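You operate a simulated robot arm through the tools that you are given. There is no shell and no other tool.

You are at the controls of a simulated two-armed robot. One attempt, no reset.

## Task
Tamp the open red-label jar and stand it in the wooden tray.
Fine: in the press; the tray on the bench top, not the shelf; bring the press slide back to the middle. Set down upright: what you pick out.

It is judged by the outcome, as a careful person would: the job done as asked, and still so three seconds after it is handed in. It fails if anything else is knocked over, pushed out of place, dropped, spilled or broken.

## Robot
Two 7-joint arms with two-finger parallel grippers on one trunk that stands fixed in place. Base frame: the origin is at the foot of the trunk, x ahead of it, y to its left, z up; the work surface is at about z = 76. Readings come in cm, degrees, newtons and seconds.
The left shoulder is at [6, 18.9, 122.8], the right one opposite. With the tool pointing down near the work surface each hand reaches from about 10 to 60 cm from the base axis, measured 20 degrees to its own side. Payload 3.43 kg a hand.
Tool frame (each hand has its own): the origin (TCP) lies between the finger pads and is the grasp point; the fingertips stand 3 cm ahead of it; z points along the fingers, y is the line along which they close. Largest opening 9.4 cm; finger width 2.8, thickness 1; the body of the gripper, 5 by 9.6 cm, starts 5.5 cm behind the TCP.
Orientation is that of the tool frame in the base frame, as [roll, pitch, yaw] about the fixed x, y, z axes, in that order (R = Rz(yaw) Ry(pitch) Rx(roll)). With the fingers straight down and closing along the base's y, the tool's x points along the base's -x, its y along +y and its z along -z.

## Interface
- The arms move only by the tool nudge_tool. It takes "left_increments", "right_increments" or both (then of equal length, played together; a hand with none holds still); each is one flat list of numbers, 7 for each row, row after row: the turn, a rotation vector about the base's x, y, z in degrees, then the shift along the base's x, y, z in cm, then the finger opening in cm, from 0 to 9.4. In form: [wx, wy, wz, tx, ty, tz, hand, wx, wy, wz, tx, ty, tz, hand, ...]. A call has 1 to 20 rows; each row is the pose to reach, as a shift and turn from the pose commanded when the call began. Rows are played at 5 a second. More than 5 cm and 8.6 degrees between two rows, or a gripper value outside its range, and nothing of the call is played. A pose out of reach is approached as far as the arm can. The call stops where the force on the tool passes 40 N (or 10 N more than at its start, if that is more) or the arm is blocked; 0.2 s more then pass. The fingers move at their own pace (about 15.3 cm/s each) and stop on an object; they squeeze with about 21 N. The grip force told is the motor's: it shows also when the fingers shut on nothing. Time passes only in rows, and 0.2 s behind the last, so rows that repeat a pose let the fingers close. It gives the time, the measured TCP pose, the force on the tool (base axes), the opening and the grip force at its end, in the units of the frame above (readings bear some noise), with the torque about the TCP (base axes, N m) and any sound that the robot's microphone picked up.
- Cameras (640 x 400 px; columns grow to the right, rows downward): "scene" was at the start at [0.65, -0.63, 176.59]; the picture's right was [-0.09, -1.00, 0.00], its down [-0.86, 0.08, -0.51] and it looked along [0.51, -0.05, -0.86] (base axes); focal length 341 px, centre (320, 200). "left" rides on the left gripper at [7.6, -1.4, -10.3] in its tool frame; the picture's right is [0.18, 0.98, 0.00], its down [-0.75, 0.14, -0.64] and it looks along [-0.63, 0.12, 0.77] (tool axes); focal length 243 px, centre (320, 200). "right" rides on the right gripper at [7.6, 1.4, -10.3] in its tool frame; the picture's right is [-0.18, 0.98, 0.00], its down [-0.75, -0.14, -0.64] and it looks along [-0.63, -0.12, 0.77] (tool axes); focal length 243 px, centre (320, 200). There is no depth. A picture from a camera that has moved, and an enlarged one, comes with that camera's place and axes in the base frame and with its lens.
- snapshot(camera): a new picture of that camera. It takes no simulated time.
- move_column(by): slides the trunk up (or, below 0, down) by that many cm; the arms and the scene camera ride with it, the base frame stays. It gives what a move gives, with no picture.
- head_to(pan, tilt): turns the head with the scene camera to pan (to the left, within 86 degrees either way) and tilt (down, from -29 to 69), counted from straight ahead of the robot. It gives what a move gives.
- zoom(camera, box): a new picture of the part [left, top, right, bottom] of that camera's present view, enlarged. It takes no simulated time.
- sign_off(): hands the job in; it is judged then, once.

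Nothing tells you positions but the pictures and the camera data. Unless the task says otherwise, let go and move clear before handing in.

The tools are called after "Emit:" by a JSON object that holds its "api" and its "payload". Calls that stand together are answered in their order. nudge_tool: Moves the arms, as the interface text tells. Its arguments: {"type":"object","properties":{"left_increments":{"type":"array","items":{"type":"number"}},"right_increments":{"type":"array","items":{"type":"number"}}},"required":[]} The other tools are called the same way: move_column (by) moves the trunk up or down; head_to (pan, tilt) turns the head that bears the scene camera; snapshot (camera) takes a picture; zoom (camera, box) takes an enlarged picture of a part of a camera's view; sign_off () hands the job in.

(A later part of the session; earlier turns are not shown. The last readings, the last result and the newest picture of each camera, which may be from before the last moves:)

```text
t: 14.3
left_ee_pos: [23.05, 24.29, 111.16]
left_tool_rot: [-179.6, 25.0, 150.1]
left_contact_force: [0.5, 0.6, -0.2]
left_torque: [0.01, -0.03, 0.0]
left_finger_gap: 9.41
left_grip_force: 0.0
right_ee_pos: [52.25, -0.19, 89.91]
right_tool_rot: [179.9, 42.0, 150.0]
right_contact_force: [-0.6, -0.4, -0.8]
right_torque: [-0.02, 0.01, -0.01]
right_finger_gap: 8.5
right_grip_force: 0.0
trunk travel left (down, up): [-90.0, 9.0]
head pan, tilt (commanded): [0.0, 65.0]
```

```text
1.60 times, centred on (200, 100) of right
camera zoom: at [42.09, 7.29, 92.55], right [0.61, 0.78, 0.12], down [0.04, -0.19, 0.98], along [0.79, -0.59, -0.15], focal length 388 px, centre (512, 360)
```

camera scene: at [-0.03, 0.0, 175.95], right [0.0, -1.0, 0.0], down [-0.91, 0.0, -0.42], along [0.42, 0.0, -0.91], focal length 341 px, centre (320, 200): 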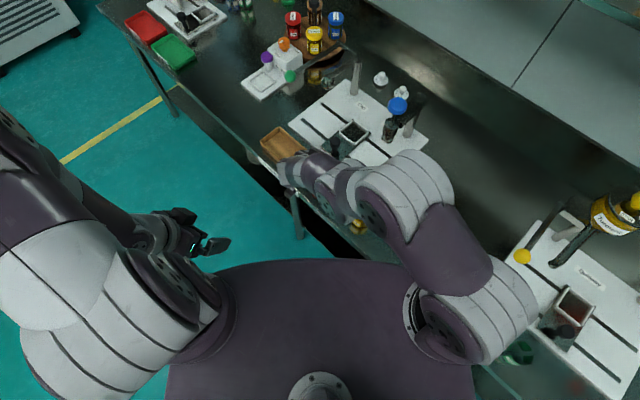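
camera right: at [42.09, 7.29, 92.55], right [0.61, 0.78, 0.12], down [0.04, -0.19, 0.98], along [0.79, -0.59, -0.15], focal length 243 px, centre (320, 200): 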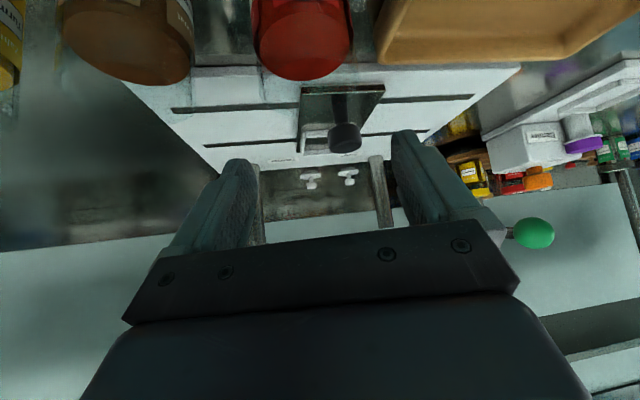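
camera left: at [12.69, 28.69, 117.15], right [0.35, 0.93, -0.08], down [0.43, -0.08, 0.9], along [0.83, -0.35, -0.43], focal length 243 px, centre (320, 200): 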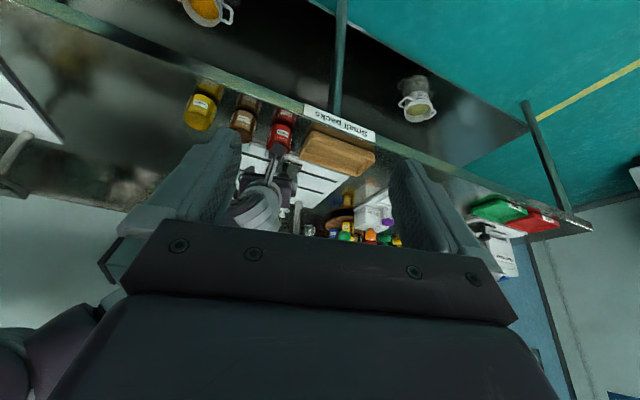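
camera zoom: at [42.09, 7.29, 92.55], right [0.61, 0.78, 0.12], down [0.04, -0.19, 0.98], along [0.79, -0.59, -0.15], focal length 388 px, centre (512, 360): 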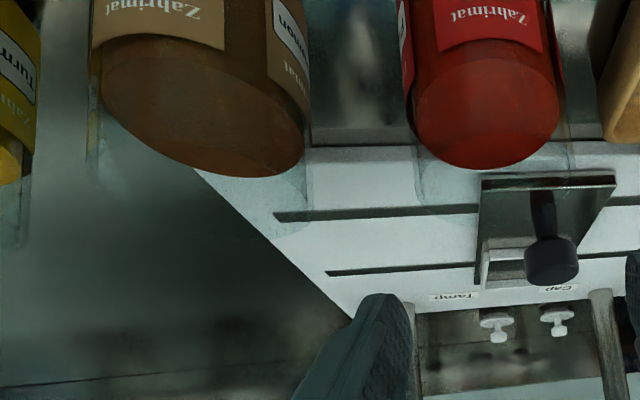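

The jar sits centred between the fingers, and the forearm stays off over the bench edge well above the other jars. I'll lower onto the jar in two steps.

Emit:
{"api": "nudge_tool", "payload": {"right_increments": [0, 0, 0, 0, 0, -2, 8.5, 0, 0, 0, 0, 0, -4, 8.5, 0, 0, 0, 0, 0, -4, 8.5]}}

Emit:
{"api": "snapshot", "payload": {"camera": "right"}}

Emit:
{"api": "zoom", "payload": {"camera": "left", "box": [170, 70, 330, 240]}}

Emit:
{"api": "zoom", "payload": {"camera": "scene", "box": [260, 120, 470, 260]}}

```text
t: 15.1
left_ee_pos: [23.21, 24.3, 111.01]
left_tool_rot: [-179.6, 24.8, 150.0]
left_contact_force: [0.0, -0.4, 0.2]
left_torque: [-0.02, 0.0, 0.0]
left_finger_gap: 9.38
left_grip_force: 0.1
right_ee_pos: [52.41, -0.11, 85.91]
right_tool_rot: [-180.0, 42.1, 150.0]
right_contact_force: [-0.3, -0.1, 0.1]
right_torque: [0.0, 0.0, 0.03]
right_finger_gap: 8.49
right_grip_force: 0.0
trunk travel left (down, up): [-90.0, 9.0]
head pan, tilt (commanded): [0.0, 65.0]
```

```text
taken
camera right: at [42.19, 7.35, 88.55], right [0.61, 0.78, 0.12], down [0.04, -0.19, 0.98], along [0.79, -0.59, -0.15], focal length 243 px, centre (320, 200)
```

right: 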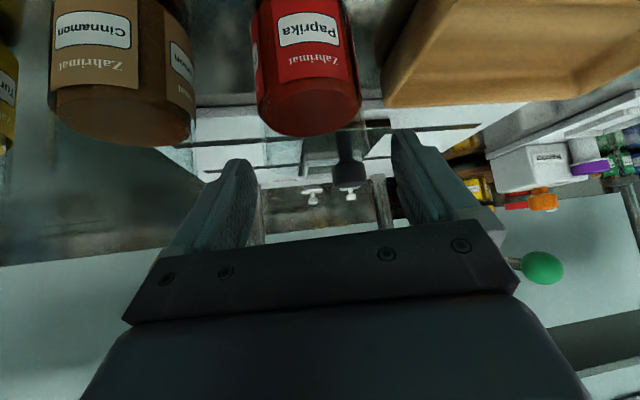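

```text
2.35 times, centred on (250, 155) of left
camera zoom: at [12.69, 28.69, 117.15], right [0.35, 0.93, -0.08], down [0.43, -0.08, 0.9], along [0.83, -0.35, -0.43], focal length 571 px, centre (485, 306)
```

zoom: 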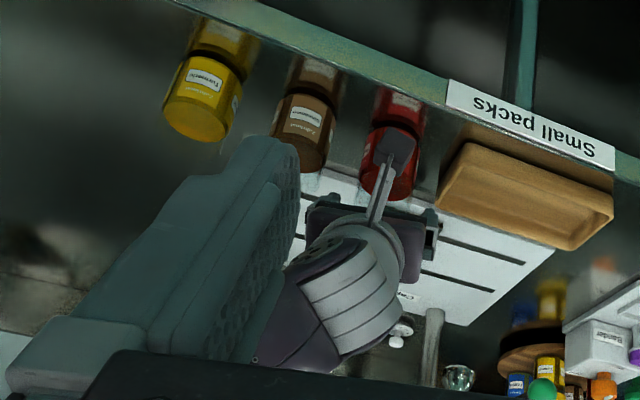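

```text
2.86 times, centred on (365, 190) of scene
camera zoom: at [-0.03, 0.0, 175.95], right [0.0, -1.0, 0.0], down [-0.91, 0.0, -0.42], along [0.42, 0.0, -0.91], focal length 974 px, centre (191, 229)
```

zoom: 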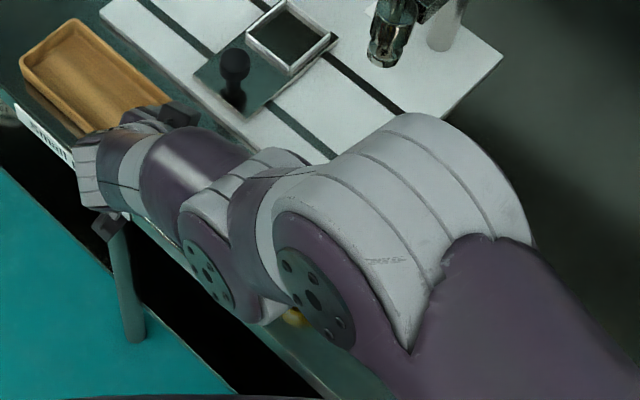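

The jar is centred to within about 0.2 cm; I'll shift slightly and go down to grip height, then close the fingers.

Emit:
{"api": "nudge_tool", "payload": {"right_increments": [0, 0, 0, -0.1, -0.1, -2, 8.5, 0, 0, 0, -0.1, -0.15, -4.2, 8.5, 0, 0, 0, -0.1, -0.15, -4.2, 8.5]}}

Emit:
{"api": "snapshot", "payload": {"camera": "right"}}

Emit:
{"api": "zoom", "payload": {"camera": "left", "box": [170, 70, 330, 240]}}

```text
t: 15.9
left_ee_pos: [23.07, 24.26, 111.05]
left_tool_rot: [-179.6, 24.9, 150.1]
left_contact_force: [0.5, 1.1, 0.0]
left_torque: [0.01, 0.01, 0.0]
left_finger_gap: 9.41
left_grip_force: 0.0
right_ee_pos: [52.21, -0.15, 81.85]
right_tool_rot: [-180.0, 42.0, 150.0]
right_contact_force: [0.5, 0.4, 0.1]
right_torque: [0.01, 0.0, -0.01]
right_finger_gap: 8.49
right_grip_force: 0.1
trunk travel left (down, up): [-90.0, 9.0]
head pan, tilt (commanded): [0.0, 65.0]
```

```text
taken
camera right: at [42.05, 7.27, 84.39], right [0.61, 0.78, 0.12], down [0.04, -0.19, 0.98], along [0.79, -0.59, -0.15], focal length 243 px, centre (320, 200)
```

right: 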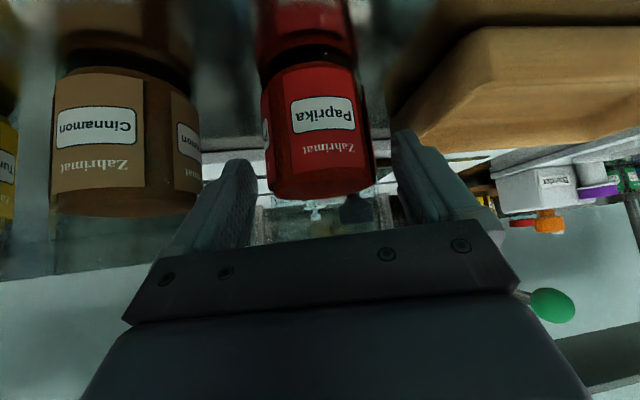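

```text
2.35 times, centred on (250, 155) of left
camera zoom: at [12.7, 28.7, 117.15], right [0.35, 0.93, -0.08], down [0.43, -0.08, 0.9], along [0.83, -0.35, -0.43], focal length 571 px, centre (485, 306)
```

zoom: 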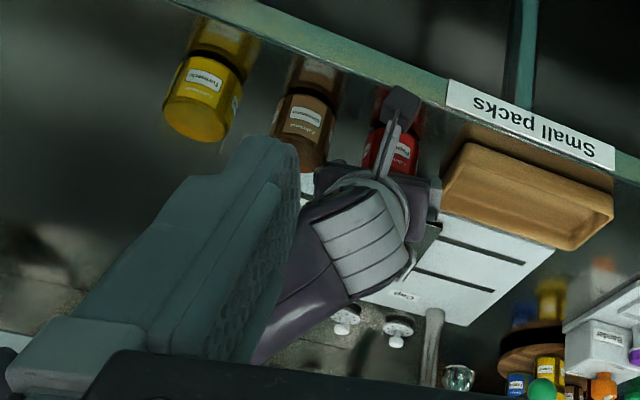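

The fingers straddle the jar at the right height; I'll close on it.

Emit:
{"api": "nudge_tool", "payload": {"right_increments": [0, 0, 0, 0, 0, 0, 7, 0, 0, 0, 0, 0, 0, 6, 0, 0, 0, 0, 0, 0, 4, 0, 0, 0, 0, 0, 0, 2, 0, 0, 0, 0, 0, 0, 2]}}

Emit:
{"api": "snapshot", "payload": {"camera": "right"}}

```text
t: 17.1
left_ee_pos: [23.12, 24.17, 111.15]
left_tool_rot: [-179.6, 24.9, 150.1]
left_contact_force: [0.7, -0.3, -0.4]
left_torque: [0.0, 0.01, -0.05]
left_finger_gap: 9.41
left_grip_force: 0.2
right_ee_pos: [52.21, -0.15, 81.73]
right_tool_rot: [-180.0, 41.9, 150.0]
right_contact_force: [0.0, 0.0, -0.3]
right_torque: [0.04, 0.0, -0.02]
right_finger_gap: 5.78
right_grip_force: 21.6
trunk travel left (down, up): [-90.0, 9.0]
head pan, tilt (commanded): [0.0, 65.0]
```

```text
taken
camera right: at [42.06, 7.27, 84.41], right [0.61, 0.78, 0.12], down [0.04, -0.19, 0.98], along [0.79, -0.59, -0.15], focal length 243 px, centre (320, 200)
```

right: 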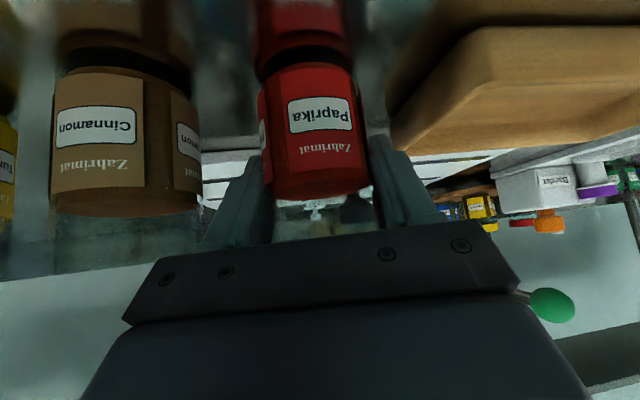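

The jar is gripped at 5.8 cm width. I'll lift it straight up 11 cm and check it comes along level.

Emit:
{"api": "nudge_tool", "payload": {"right_increments": [0, 0, 0, 0, 0, 0.5, 2, 0, 0, 0, 0, 0, 1.5, 2, 0, 0, 0, 0, 0, 3, 2, 0, 0, 0, 0, 0, 5, 2, 0, 0, 0, 0, 0, 7, 2, 0, 0, 0, 0, 0, 9, 2, 0, 0, 0, 0, 0, 11, 2, 0, 0, 0, 0, 0, 11, 2]}}

Emit:
{"api": "snapshot", "payload": {"camera": "right"}}

Emit:
{"api": "snapshot", "payload": {"camera": "left"}}

Emit:
{"api": "snapshot", "payload": {"camera": "scene"}}

```text
t: 18.9
left_ee_pos: [23.14, 24.23, 111.04]
left_tool_rot: [-179.5, 24.9, 150.1]
left_contact_force: [-0.1, -0.5, -0.7]
left_torque: [0.01, 0.01, 0.0]
left_finger_gap: 9.4
left_grip_force: 0.1
right_ee_pos: [52.28, -0.2, 92.87]
right_tool_rot: [180.0, 42.0, 149.9]
right_contact_force: [0.1, -0.4, 0.2]
right_torque: [0.01, -0.01, -0.02]
right_finger_gap: 5.79
right_grip_force: 20.9
trunk travel left (down, up): [-90.0, 9.0]
head pan, tilt (commanded): [0.0, 65.0]
```

```text
taken
camera right: at [42.07, 7.27, 95.47], right [0.61, 0.78, 0.12], down [0.04, -0.19, 0.98], along [0.79, -0.59, -0.15], focal length 243 px, centre (320, 200)
```

right: 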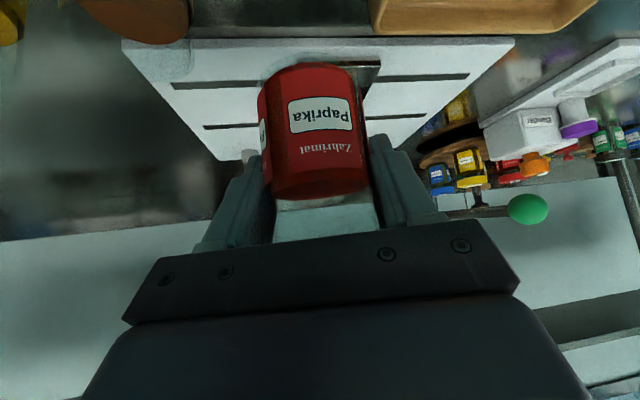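

```text
taken
camera left: at [12.73, 28.7, 117.14], right [0.35, 0.93, -0.08], down [0.43, -0.08, 0.9], along [0.83, -0.35, -0.43], focal length 243 px, centre (320, 200)
```

left: 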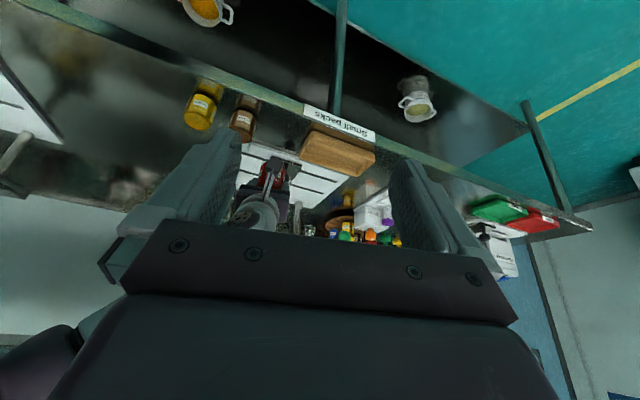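

```text
taken
camera scene: at [0.04, 0.0, 175.95], right [0.0, -1.0, 0.0], down [-0.91, 0.0, -0.42], along [0.42, 0.0, -0.91], focal length 341 px, centre (320, 200)
```

scene: 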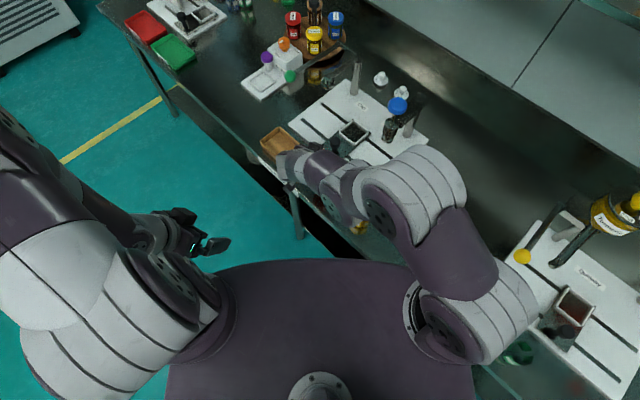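

The jar is held upright. Next I carry it over the nest at this height, turning the hand 20° about the vertical so it stays clear of the tamper.

Emit:
{"api": "nudge_tool", "payload": {"right_increments": [0, 0, 2.5, 2.4, -1.4, 0.5, 2, 0, 0, 5, 4.8, -2.9, 0.5, 2, 0, 0, 7.5, 7.1, -4.3, 0.5, 2, 0, 0, 10, 9.5, -5.8, 0.5, 2, 0, 0, 12.5, 11.9, -7.2, 0.5, 2, 0, 0, 15, 14.3, -8.7, 0.5, 2, 0, 0, 17.5, 16.6, -10.1, 0.5, 2, 0, 0, 20, 19, -11.5, 0.5, 2, 0, 0, 20, 19, -11.5, 0.5, 2]}}

Emit:
{"api": "snapshot", "payload": {"camera": "right"}}

Emit:
{"api": "snapshot", "payload": {"camera": "left"}}

Emit:
{"api": "snapshot", "payload": {"camera": "scene"}}

```text
t: 20.9
left_ee_pos: [23.15, 24.24, 111.04]
left_tool_rot: [-179.6, 24.9, 150.0]
left_contact_force: [1.0, 1.3, 0.4]
left_torque: [-0.02, 0.0, 0.0]
left_finger_gap: 9.39
left_grip_force: 0.0
right_ee_pos: [71.12, -11.9, 93.15]
right_tool_rot: [-179.9, 42.0, 170.2]
right_contact_force: [-1.2, -0.1, -0.4]
right_torque: [0.02, 0.02, -0.02]
right_finger_gap: 5.73
right_grip_force: 21.7
trunk travel left (down, up): [-90.0, 9.0]
head pan, tilt (commanded): [0.0, 65.0]
```

```text
taken
camera right: at [59.04, -8.29, 95.79], right [0.3, 0.94, 0.12], down [0.1, -0.16, 0.98], along [0.95, -0.29, -0.15], focal length 243 px, centre (320, 200)
```

right: 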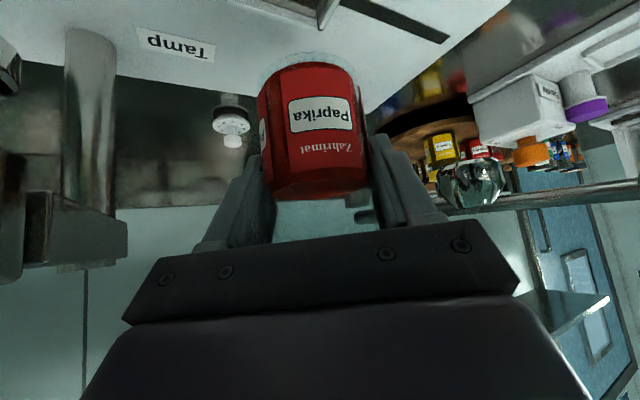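

```text
taken
camera left: at [12.68, 28.72, 117.14], right [0.35, 0.93, -0.08], down [0.43, -0.08, 0.9], along [0.83, -0.35, -0.43], focal length 243 px, centre (320, 200)
```

left: 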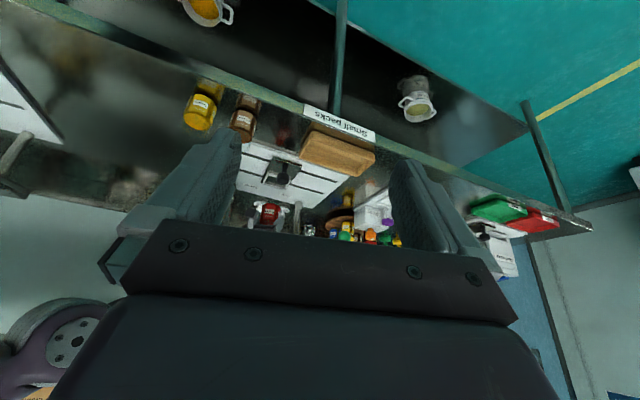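

```text
taken
camera scene: at [-0.05, 0.04, 175.95], right [0.0, -1.0, 0.0], down [-0.91, 0.0, -0.42], along [0.42, 0.0, -0.91], focal length 341 px, centre (320, 200)
```

scene: 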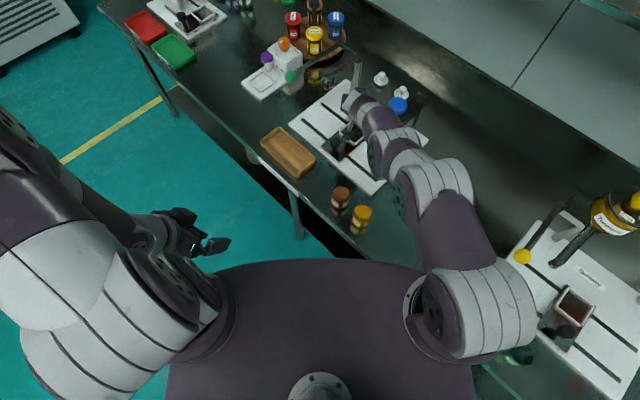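

The jar is over the nest. The forearm is near the blue tamper knob in the picture, so I'll check clearance before lowering.

Emit:
{"api": "zoom", "payload": {"camera": "scene", "box": [310, 70, 480, 200]}}

Emit:
{"api": "zoom", "payload": {"camera": "left", "box": [230, 140, 330, 240]}}

Emit:
{"api": "zoom", "payload": {"camera": "right", "box": [0, 0, 400, 250]}}

```text
3.08 times, centred on (395, 135) of scene
camera zoom: at [-0.05, 0.04, 175.95], right [0.0, -1.0, 0.0], down [-0.91, 0.0, -0.42], along [0.42, 0.0, -0.91], focal length 1049 px, centre (89, 400)
```

zoom: 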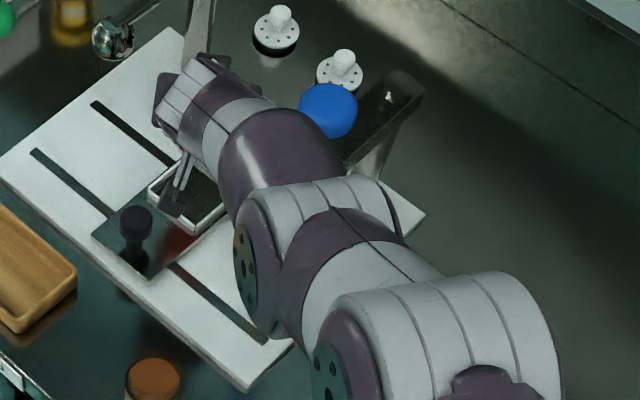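

```text
4.00 times, centred on (280, 190) of left
camera zoom: at [12.68, 28.72, 117.14], right [0.35, 0.93, -0.08], down [0.43, -0.08, 0.9], along [0.83, -0.35, -0.43], focal length 970 px, centre (480, 240)
```

zoom: 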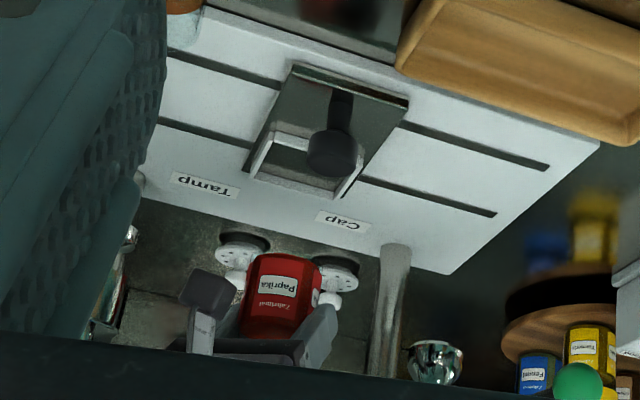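

```text
1.60 times, centred on (200, 125) of right
camera zoom: at [59.04, -8.29, 95.79], right [0.3, 0.94, 0.12], down [0.1, -0.16, 0.98], along [0.95, -0.29, -0.15], focal length 388 px, centre (512, 320)
```

zoom: 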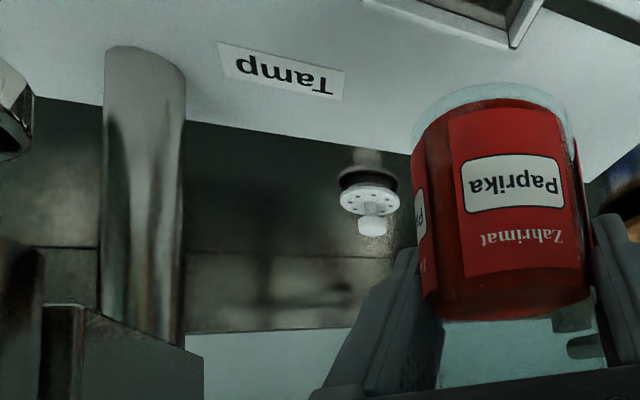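

Clearance to the tamper is about 4 cm all along, so lowering is safe. I'll lower until the jar base is just above the nest rim and check the alignment.

Emit:
{"api": "nudge_tool", "payload": {"right_increments": [0, 0, 0, 0, 0, -2, 2, 0, 0, 0, 0, 0, -4, 2, 0, 0, 0, 0, 0, -5.5, 2, 0, 0, 0, 0, 0, -7, 2, 0, 0, 0, 0, 0, -7, 2]}}

Emit:
{"api": "zoom", "payload": {"camera": "left", "box": [240, 130, 340, 230]}}

Emit:
{"api": "snapshot", "payload": {"camera": "right"}}

Emit:
{"api": "zoom", "payload": {"camera": "scene", "box": [310, 70, 480, 200]}}

```text
t: 22.1
left_ee_pos: [23.22, 24.25, 110.96]
left_tool_rot: [-179.6, 24.9, 150.1]
left_contact_force: [0.4, -0.1, -0.2]
left_torque: [0.0, 0.03, -0.01]
left_finger_gap: 9.39
left_grip_force: 0.0
right_ee_pos: [71.19, -11.32, 89.66]
right_tool_rot: [179.5, 42.8, 169.7]
right_contact_force: [0.6, -0.6, -1.5]
right_torque: [0.03, 0.01, 0.03]
right_finger_gap: 5.74
right_grip_force: 21.1
right hand out of reach, approached as far as the arm can: row 2, 3, 4, 5
trunk travel left (down, up): [-90.0, 9.0]
head pan, tilt (commanded): [0.0, 65.0]
```

```text
4.00 times, centred on (290, 180) of left
camera zoom: at [12.71, 28.69, 117.15], right [0.35, 0.93, -0.08], down [0.43, -0.08, 0.9], along [0.83, -0.35, -0.43], focal length 970 px, centre (440, 280)
```

zoom: 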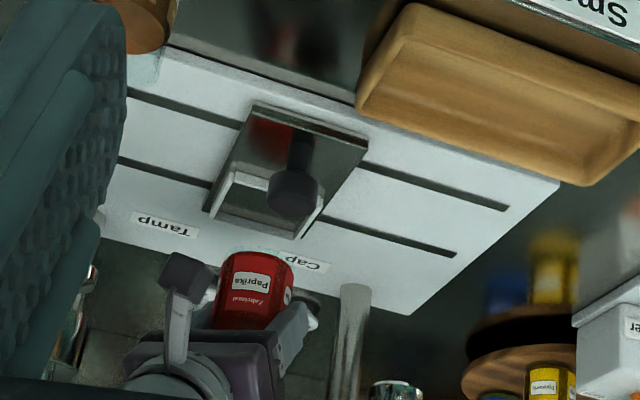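

```text
taken
camera right: at [58.97, -7.85, 92.05], right [0.31, 0.94, 0.13], down [0.09, -0.17, 0.98], along [0.95, -0.29, -0.13], focal length 243 px, centre (320, 200)
```

right: 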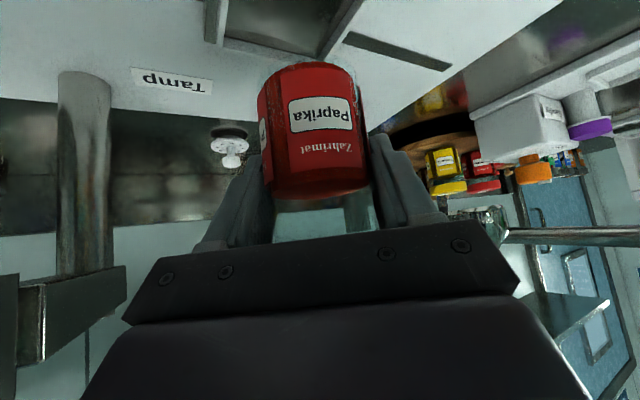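

```text
3.08 times, centred on (395, 135) of scene
camera zoom: at [0.0, 0.0, 175.95], right [0.0, -1.0, 0.0], down [-0.91, 0.0, -0.42], along [0.42, 0.0, -0.91], focal length 1049 px, centre (89, 400)
```

zoom: 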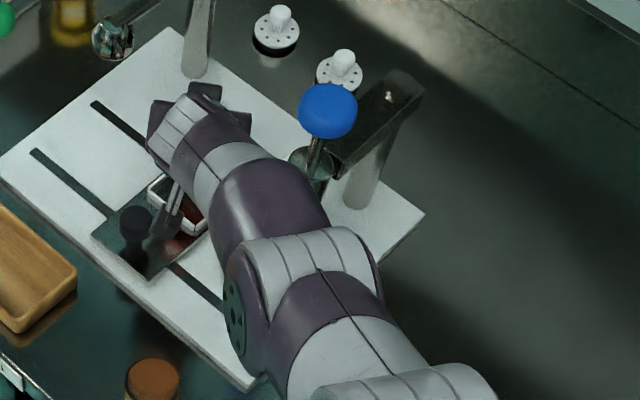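

At this height the arm is at full stretch, so I'll raise the hand again and lower the trunk instead, which lowers jar and shoulder together.

Emit:
{"api": "nudge_tool", "payload": {"right_increments": [0, 0, 0, 0, 0, 3, 2, 0, 0, 0, 0, 0, 6, 2, 0, 0, 0, 0, 0, 9, 2, 0, 0, 0, 0, 0, 9, 2]}}

Emit:
{"api": "move_column", "payload": {"by": -5}}

Emit:
{"api": "snapshot", "payload": {"camera": "right"}}

Emit:
{"api": "snapshot", "payload": {"camera": "left"}}

Emit:
{"api": "snapshot", "payload": {"camera": "scene"}}

```text
t: 23.1
left_ee_pos: [23.11, 24.24, 110.98]
left_tool_rot: [-179.6, 24.7, 150.2]
left_contact_force: [0.2, 0.1, 0.8]
left_torque: [-0.02, 0.02, 0.0]
left_finger_gap: 9.41
left_grip_force: 0.0
right_ee_pos: [70.19, -11.43, 97.24]
right_tool_rot: [-179.9, 41.9, 170.0]
right_contact_force: [0.0, -0.3, -0.6]
right_torque: [0.0, 0.04, 0.0]
right_finger_gap: 5.75
right_grip_force: 20.8
trunk travel left (down, up): [-90.0, 9.0]
head pan, tilt (commanded): [0.0, 65.0]
```

```text
t: 24.1
left_ee_pos: [23.17, 24.21, 106.11]
left_tool_rot: [-179.7, 24.9, 150.1]
left_contact_force: [0.5, 0.2, 0.5]
left_torque: [0.01, 0.03, -0.03]
left_finger_gap: 9.41
left_grip_force: 0.1
right_ee_pos: [70.15, -11.39, 92.31]
right_tool_rot: [180.0, 42.0, 170.0]
right_contact_force: [0.8, 0.7, -0.4]
right_torque: [0.01, 0.02, 0.02]
right_finger_gap: 5.76
right_grip_force: 20.7
trunk travel left (down, up): [-85.0, 14.0]
head pan, tilt (commanded): [0.0, 65.0]
```

```text
taken
camera right: at [58.06, -7.89, 94.84], right [0.31, 0.94, 0.12], down [0.1, -0.16, 0.98], along [0.95, -0.29, -0.15], focal length 243 px, centre (320, 200)
```

right: 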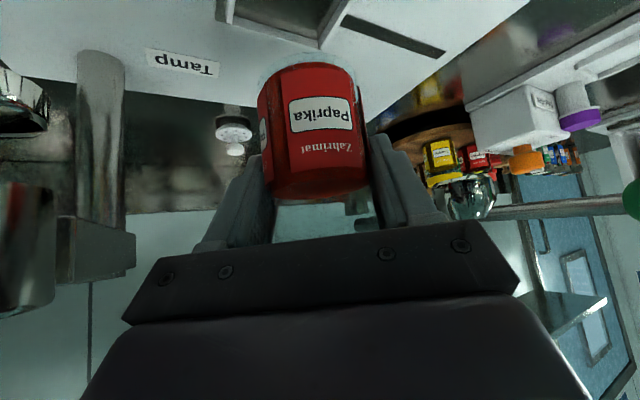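

```text
taken
camera left: at [12.69, 28.69, 112.15], right [0.35, 0.93, -0.08], down [0.43, -0.08, 0.9], along [0.83, -0.35, -0.43], focal length 243 px, centre (320, 200)
```

left: 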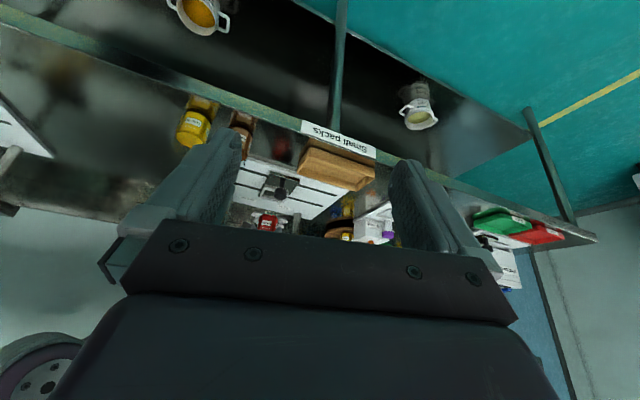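

```text
taken
camera scene: at [-0.02, -0.01, 170.95], right [0.0, -1.0, 0.0], down [-0.91, 0.0, -0.42], along [0.42, 0.0, -0.91], focal length 341 px, centre (320, 200)
```

scene: 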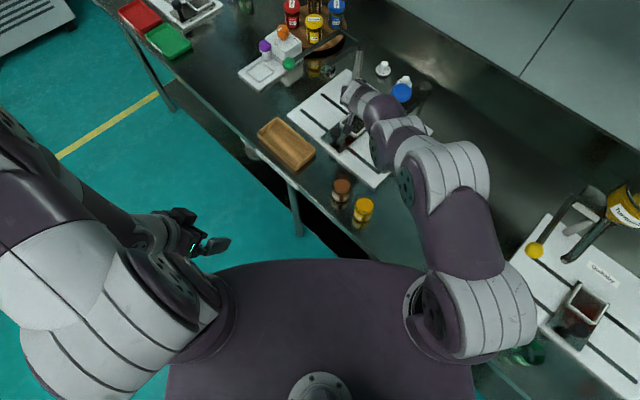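

The hand is at (70.2, -11.4, 92.3) with the jar still upright. I'll correct the horizontal position over the nest, then lower the trunk further.

Emit:
{"api": "nudge_tool", "payload": {"right_increments": [0, 0, 0, 0.5, -0.15, 0, 2, 0, 0, 0, 1.0, -0.3, 0, 2, 0, 0, 0, 1.0, -0.3, 0, 2]}}

Emit:
{"api": "move_column", "payload": {"by": -5.5}}

Emit:
{"api": "snapshot", "payload": {"camera": "right"}}

Emit:
{"api": "zoom", "payload": {"camera": "left", "box": [230, 130, 350, 250]}}

Emit:
{"api": "snapshot", "payload": {"camera": "scene"}}

```text
t: 24.9
left_ee_pos: [23.18, 24.14, 105.99]
left_tool_rot: [-179.7, 24.8, 150.1]
left_contact_force: [-0.3, -0.6, 0.4]
left_torque: [-0.01, 0.0, 0.0]
left_finger_gap: 9.4
left_grip_force: 0.1
right_ee_pos: [71.1, -11.66, 92.31]
right_tool_rot: [180.0, 42.0, 170.1]
right_contact_force: [0.5, -0.6, 0.0]
right_torque: [0.01, 0.03, 0.01]
right_finger_gap: 5.72
right_grip_force: 21.1
trunk travel left (down, up): [-85.0, 14.0]
head pan, tilt (commanded): [0.0, 65.0]
```

```text
t: 25.8
left_ee_pos: [23.04, 24.24, 100.57]
left_tool_rot: [-179.7, 24.9, 150.1]
left_contact_force: [0.3, 0.5, 0.7]
left_torque: [0.0, 0.01, 0.01]
left_finger_gap: 9.41
left_grip_force: 0.0
right_ee_pos: [71.12, -11.82, 86.73]
right_tool_rot: [180.0, 42.0, 170.0]
right_contact_force: [-0.8, -0.3, -0.3]
right_torque: [-0.02, -0.01, 0.02]
right_finger_gap: 5.73
right_grip_force: 20.8
trunk travel left (down, up): [-79.5, 19.5]
head pan, tilt (commanded): [0.0, 65.0]
```

```text
taken
camera right: at [59.02, -8.15, 89.36], right [0.31, 0.94, 0.12], down [0.1, -0.16, 0.98], along [0.95, -0.29, -0.15], focal length 243 px, centre (320, 200)
```

right: 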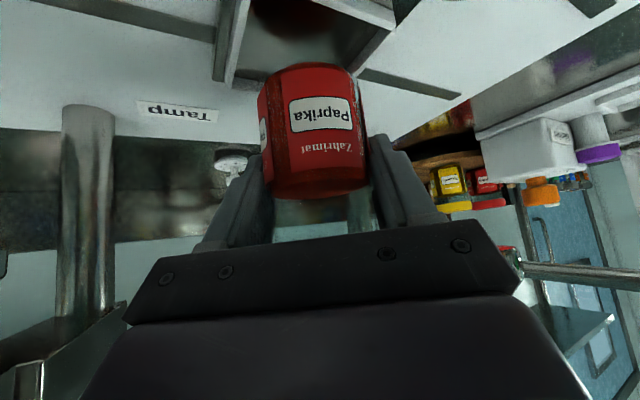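

```text
3.33 times, centred on (290, 190) of left
camera zoom: at [12.71, 28.69, 106.65], right [0.35, 0.93, -0.08], down [0.43, -0.08, 0.9], along [0.83, -0.35, -0.43], focal length 809 px, centre (420, 233)
```

zoom: 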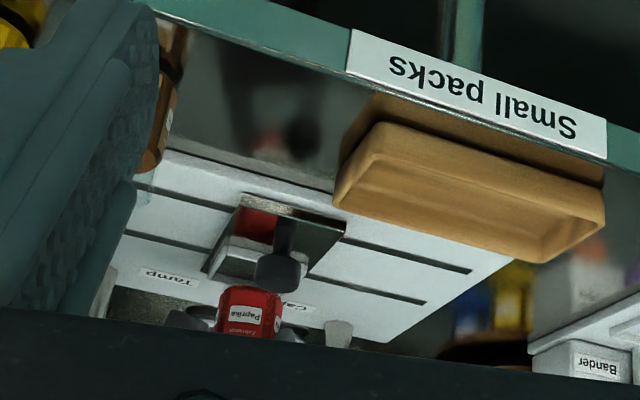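

```text
taken
camera scene: at [-0.01, -0.01, 165.45], right [0.0, -1.0, 0.0], down [-0.91, 0.0, -0.42], along [0.42, 0.0, -0.91], focal length 341 px, centre (320, 200)
```

scene: 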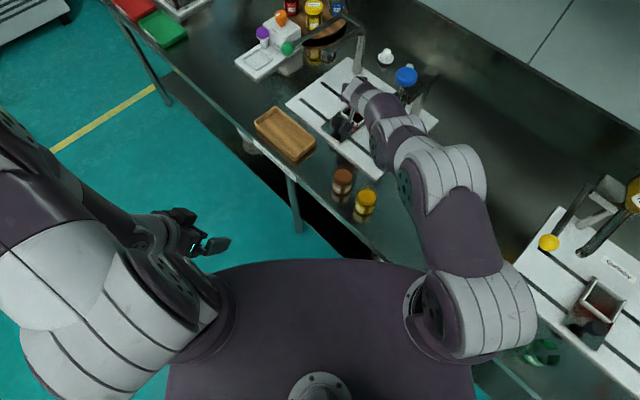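

The jar base is just above the rim. I'll raise the left observer hand to regain its view and then zoom in on the nest from all cameras.

Emit:
{"api": "nudge_tool", "payload": {"left_increments": [0, 0, 0, 0, 0, 4, 9.4, 0, 0, 0, 0, 0, 8, 9.4, 0, 0, 0, 0, 0, 12, 9.4, 0, 0, 0, 0, 0, 12, 9.4]}}

Emit:
{"api": "zoom", "payload": {"camera": "left", "box": [240, 140, 330, 220]}}

Emit:
{"api": "zoom", "payload": {"camera": "right", "box": [180, 0, 420, 150]}}

Emit:
{"api": "zoom", "payload": {"camera": "scene", "box": [300, 70, 428, 150]}}

```text
t: 26.8
left_ee_pos: [24.5, 25.5, 111.67]
left_tool_rot: [-179.6, 24.8, 150.0]
left_contact_force: [0.5, -0.1, -0.7]
left_torque: [-0.01, 0.0, 0.0]
left_finger_gap: 9.41
left_grip_force: 0.1
left hand out of reach, approached as far as the arm can: row 2, 3, 4
right_ee_pos: [71.07, -11.71, 86.83]
right_tool_rot: [-179.9, 42.0, 170.1]
right_contact_force: [-0.5, -0.2, -1.0]
right_torque: [-0.01, 0.02, 0.0]
right_finger_gap: 5.7
right_grip_force: 21.0
trunk travel left (down, up): [-79.5, 19.5]
head pan, tilt (commanded): [0.0, 65.0]
```

```text
5.00 times, centred on (285, 180) of left
camera zoom: at [14.2, 29.96, 117.82], right [0.35, 0.93, -0.08], down [0.43, -0.08, 0.9], along [0.83, -0.35, -0.43], focal length 1213 px, centre (495, 300)
```

zoom: 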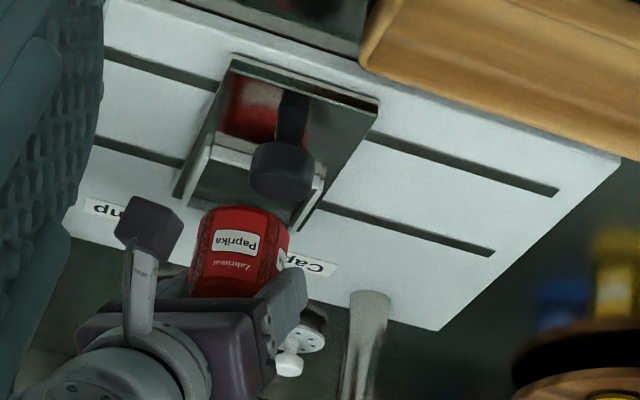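

```text
2.67 times, centred on (300, 75) of right
camera zoom: at [59.01, -8.16, 89.35], right [0.31, 0.94, 0.12], down [0.1, -0.16, 0.98], along [0.95, -0.29, -0.15], focal length 647 px, centre (373, 533)
```

zoom: 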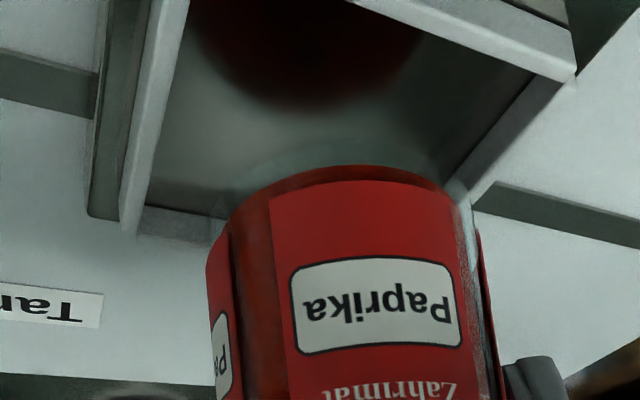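

```text
5.00 times, centred on (364, 110) of scene
camera zoom: at [0.0, -0.02, 165.45], right [0.0, -1.0, 0.0], down [-0.91, 0.0, -0.42], along [0.42, 0.0, -0.91], focal length 1705 px, centre (100, 650)
```

zoom: 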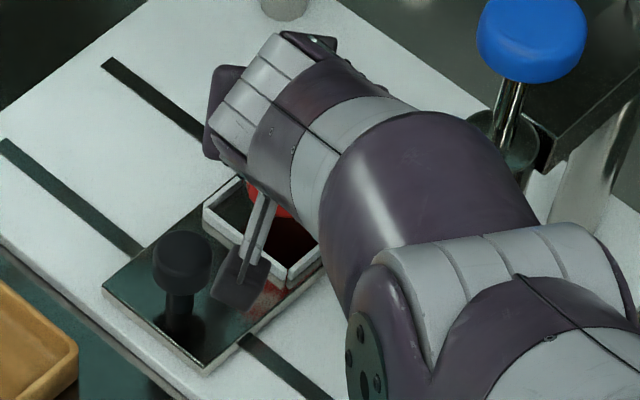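

All views agree the jar is centred over the nest to within about 0.2 cm. I'll lower it the last couple of centimetres gently, watching the force.

Emit:
{"api": "nudge_tool", "payload": {"right_increments": [0, 0, 0, 0.05, 0, -0.8, 2, 0, 0, 0, 0.1, 0, -1.6, 2, 0, 0, 0, 0.1, 0, -2.2, 2, 0, 0, 0, 0.1, 0, -2.2, 2]}}

Emit:
{"api": "zoom", "payload": {"camera": "right", "box": [180, 0, 420, 150]}}

Emit:
{"api": "zoom", "payload": {"camera": "left", "box": [240, 140, 330, 220]}}

```text
t: 27.8
left_ee_pos: [24.75, 25.67, 111.72]
left_tool_rot: [-179.7, 24.7, 150.1]
left_contact_force: [0.4, 0.5, 0.9]
left_torque: [0.0, -0.02, 0.01]
left_finger_gap: 9.4
left_grip_force: 0.1
right_ee_pos: [71.26, -11.67, 84.5]
right_tool_rot: [-179.9, 42.0, 169.9]
right_contact_force: [-0.3, 0.5, -1.2]
right_torque: [0.0, 0.0, 0.02]
right_finger_gap: 5.73
right_grip_force: 20.8
trunk travel left (down, up): [-79.5, 19.5]
head pan, tilt (commanded): [0.0, 65.0]
```

```text
2.67 times, centred on (300, 75) of right
camera zoom: at [59.12, -8.15, 87.12], right [0.31, 0.94, 0.12], down [0.1, -0.16, 0.98], along [0.95, -0.29, -0.15], focal length 647 px, centre (373, 533)
```

zoom: 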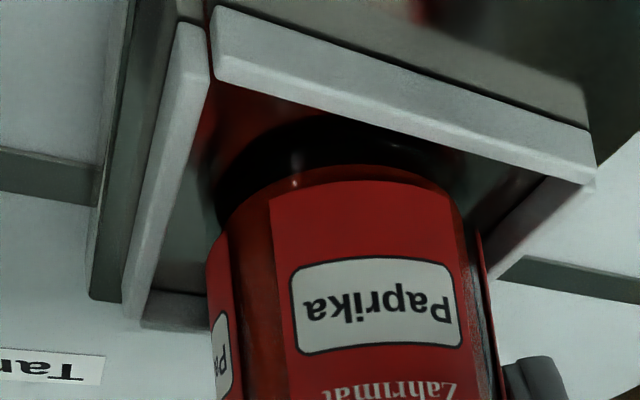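

```text
5.00 times, centred on (285, 180) of left
camera zoom: at [14.21, 29.97, 117.79], right [0.35, 0.93, -0.08], down [0.43, -0.08, 0.9], along [0.83, -0.35, -0.43], focal length 1213 px, centre (495, 300)
```

zoom: 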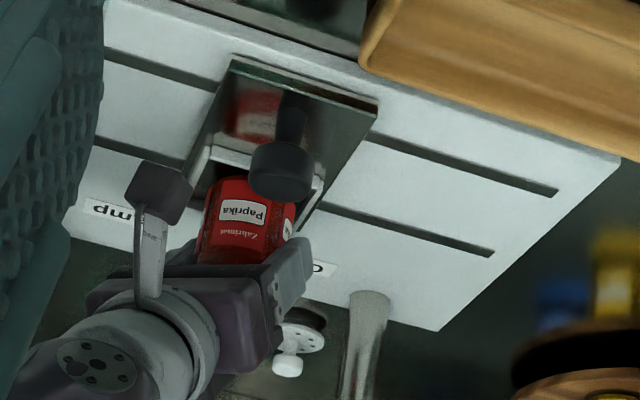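

The jar base is inside the nest walls and nearly down. I'll lower in small steps until I feel contact.

Emit:
{"api": "nudge_tool", "payload": {"right_increments": [0, 0, 0, 0, 0, -0.2, 2, 0, 0, 0, 0, 0, -0.3, 2, 0, 0, 0, 0, 0, -0.3, 2]}}

Emit:
{"api": "nudge_tool", "payload": {"right_increments": [0, 0, 0, 0, 0, -0.15, 2, 0, 0, 0, 0, 0, -0.15, 2]}}

Emit:
{"api": "zoom", "payload": {"camera": "right", "box": [180, 0, 420, 150]}}

```text
t: 28.6
left_ee_pos: [24.46, 25.55, 111.78]
left_tool_rot: [-179.6, 24.7, 150.1]
left_contact_force: [0.0, 0.1, 0.3]
left_torque: [-0.04, -0.02, 0.0]
left_finger_gap: 9.41
left_grip_force: 0.1
right_ee_pos: [71.3, -11.7, 84.6]
right_tool_rot: [179.9, 42.2, 169.9]
right_contact_force: [-0.1, 0.0, 6.6]
right_torque: [-0.03, 0.07, -0.01]
right_finger_gap: 5.71
right_grip_force: 21.0
trunk travel left (down, up): [-79.5, 19.5]
head pan, tilt (commanded): [0.0, 65.0]
```

```text
t: 29.2
left_ee_pos: [24.43, 25.43, 111.85]
left_tool_rot: [-179.5, 24.9, 150.1]
left_contact_force: [-0.2, 1.2, 0.2]
left_torque: [-0.01, 0.01, -0.01]
left_finger_gap: 9.39
left_grip_force: 0.0
right_ee_pos: [71.28, -11.69, 84.43]
right_tool_rot: [179.9, 42.4, 169.9]
right_contact_force: [4.4, -3.6, 17.0]
right_torque: [-0.17, 0.03, 0.04]
right_finger_gap: 5.73
right_grip_force: 20.8
trunk travel left (down, up): [-79.5, 19.5]
head pan, tilt (commanded): [0.0, 65.0]
```

```text
2.67 times, centred on (300, 75) of right
camera zoom: at [59.11, -8.12, 86.98], right [0.3, 0.94, 0.13], down [0.1, -0.16, 0.98], along [0.95, -0.29, -0.14], focal length 647 px, centre (373, 533)
```

zoom: 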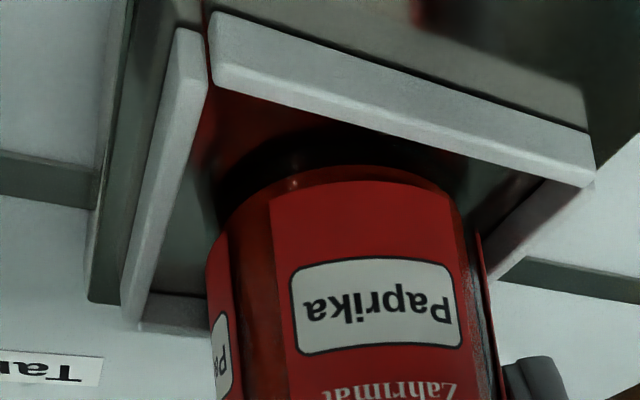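

Contact felt, so the jar is seated on the nest floor. I'll ease off slightly, open the fingers, then back away along the tool axis.

Emit:
{"api": "nudge_tool", "payload": {"right_increments": [0, 0, 0, 0, 0, 0.25, 2, 0, 0, 0, 0, 0, 0.25, 5.8, 0, 0, 0, 0, 0, 0.25, 6.2, 0, 0, 0, 0, 0, 0.25, 7, 0, 0, 0, 0, 0, 0.25, 8, 0, 0, 0, 0, 0, 0.25, 8.4, 0, 0, 0, 0, 0, 0.25, 8.4]}}

Emit:
{"api": "snapshot", "payload": {"camera": "right"}}

Emit:
{"api": "zoom", "payload": {"camera": "left", "box": [240, 140, 330, 220]}}

```text
t: 30.8
left_ee_pos: [24.64, 25.55, 111.69]
left_tool_rot: [-179.6, 24.9, 150.1]
left_contact_force: [-0.4, -1.0, 0.1]
left_torque: [-0.02, 0.0, -0.01]
left_finger_gap: 9.41
left_grip_force: 0.0
right_ee_pos: [71.25, -11.49, 84.24]
right_tool_rot: [179.9, 41.9, 170.1]
right_contact_force: [0.9, -1.4, -0.3]
right_torque: [-0.02, 0.01, 0.0]
right_finger_gap: 8.42
right_grip_force: 0.1
trunk travel left (down, up): [-79.5, 19.5]
head pan, tilt (commanded): [0.0, 65.0]
```

```text
taken
camera right: at [59.14, -8.08, 86.93], right [0.31, 0.94, 0.12], down [0.1, -0.16, 0.98], along [0.95, -0.29, -0.15], focal length 243 px, centre (320, 200)
```

right: 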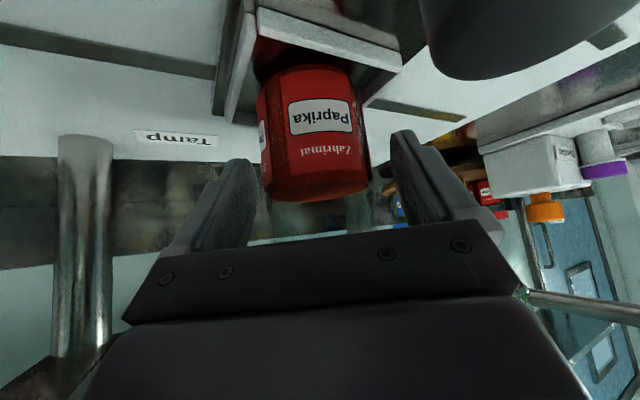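

```text
5.00 times, centred on (285, 180) of left
camera zoom: at [14.21, 29.97, 117.79], right [0.35, 0.93, -0.08], down [0.43, -0.08, 0.9], along [0.83, -0.35, -0.43], focal length 1213 px, centre (495, 300)
```

zoom: 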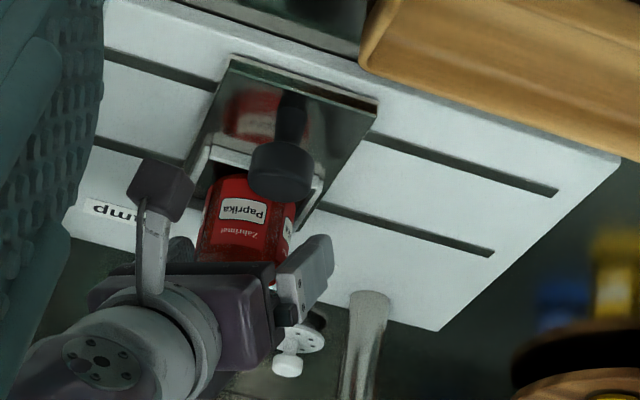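

The jar stands free in the nest. I'll back the hand away up along the tool axis, then look at the jar rim and tamper foot to check the clearance.

Emit:
{"api": "nudge_tool", "payload": {"right_increments": [0, 0, 0, -1.3, 0.23, 1.5, 8.4, 0, 0, 0, -2.6, 0.46, 3, 8.4, 0, 0, 0, -4.6, 0.8, 5.2, 8.4, 0, 0, 0, -6.6, 1.2, 7.4, 8.4, 0, 0, 0, -9, 2, 10, 8.4, 0, 0, 0, -12, 4, 12, 8.4, 0, 0, 0, -12, 4, 12, 8.4]}}

Emit:
{"api": "snapshot", "payload": {"camera": "right"}}

Emit:
{"api": "snapshot", "payload": {"camera": "scene"}}

Emit:
{"api": "zoom", "payload": {"camera": "left", "box": [200, 130, 340, 230]}}

```text
t: 32.4
left_ee_pos: [24.63, 25.44, 111.58]
left_tool_rot: [-179.7, 24.8, 150.1]
left_contact_force: [-1.0, 0.0, 0.3]
left_torque: [0.02, -0.03, 0.02]
left_finger_gap: 9.4
left_grip_force: 0.2
right_ee_pos: [59.21, -7.63, 96.17]
right_tool_rot: [-179.9, 41.9, 170.0]
right_contact_force: [-0.2, 0.0, -0.6]
right_torque: [0.02, 0.01, 0.02]
right_finger_gap: 8.38
right_grip_force: 0.1
trunk travel left (down, up): [-79.5, 19.5]
head pan, tilt (commanded): [0.0, 65.0]
```

```text
taken
camera right: at [46.98, -4.16, 98.81], right [0.31, 0.94, 0.12], down [0.11, -0.16, 0.98], along [0.95, -0.29, -0.15], focal length 243 px, centre (320, 200)
```

right: 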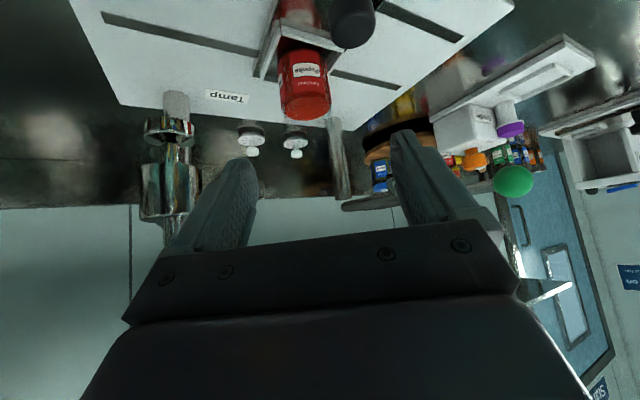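

```text
taken
camera scene: at [0.13, -0.05, 165.45], right [0.0, -1.0, 0.0], down [-0.91, 0.0, -0.42], along [0.42, 0.0, -0.91], focal length 341 px, centre (320, 200)
```

scene: 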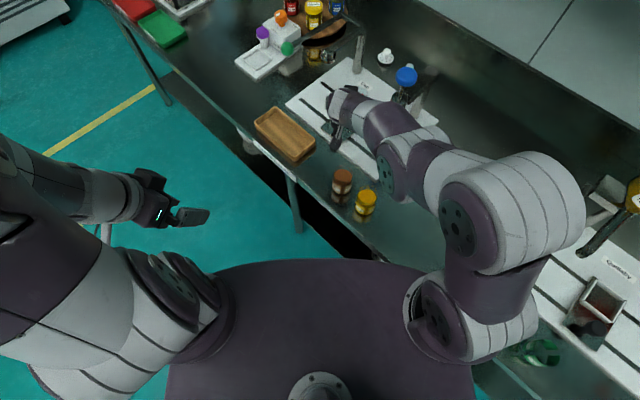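

```text
4.00 times, centred on (270, 180) of left
camera zoom: at [14.29, 29.94, 117.78], right [0.35, 0.93, -0.08], down [0.43, -0.08, 0.9], along [0.83, -0.35, -0.43], focal length 970 px, centre (520, 280)
```

zoom: 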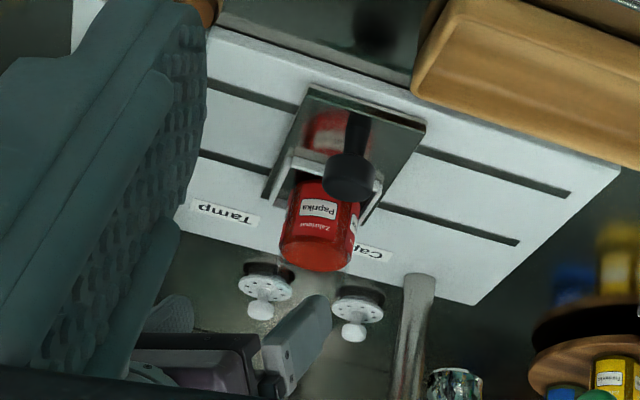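

The jar is standing upright in the nest. I'll zoom from the right hand to compare the jar rim with the tamper foot.

Emit:
{"api": "zoom", "payload": {"camera": "right", "box": [120, 0, 380, 162]}}

Emit:
{"api": "zoom", "payload": {"camera": "right", "box": [250, 0, 400, 140]}}

Emit:
{"api": "zoom", "payload": {"camera": "scene", "box": [310, 50, 450, 150]}}

```text
2.46 times, centred on (250, 81) of right
camera zoom: at [46.98, -4.16, 98.81], right [0.31, 0.94, 0.12], down [0.11, -0.16, 0.98], along [0.95, -0.29, -0.15], focal length 597 px, centre (492, 493)
```

zoom: 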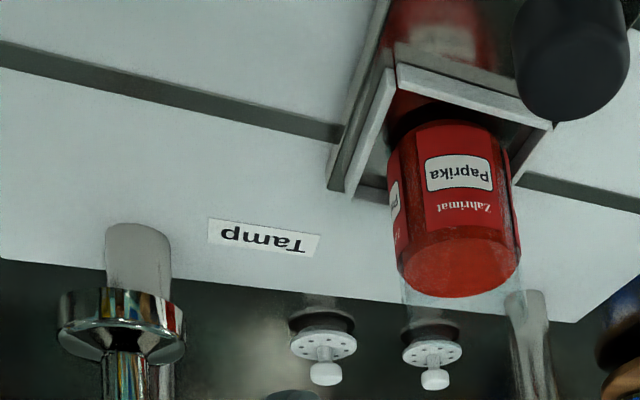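

```text
2.86 times, centred on (325, 70) of right
camera zoom: at [46.98, -4.16, 98.81], right [0.31, 0.94, 0.12], down [0.11, -0.16, 0.98], along [0.95, -0.29, -0.15], focal length 693 px, centre (306, 571)
```

zoom: 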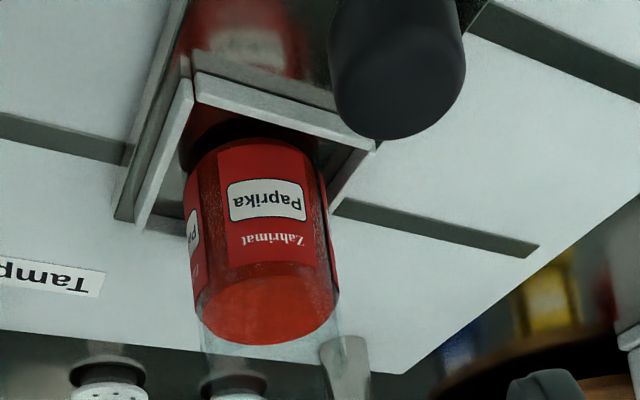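

```text
4.00 times, centred on (380, 100) of scene
camera zoom: at [0.13, -0.05, 165.45], right [0.0, -1.0, 0.0], down [-0.91, 0.0, -0.42], along [0.42, 0.0, -0.91], focal length 1364 px, centre (80, 600)
```

zoom: 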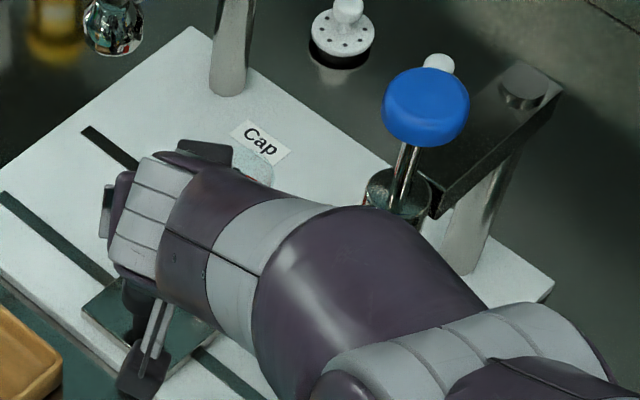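

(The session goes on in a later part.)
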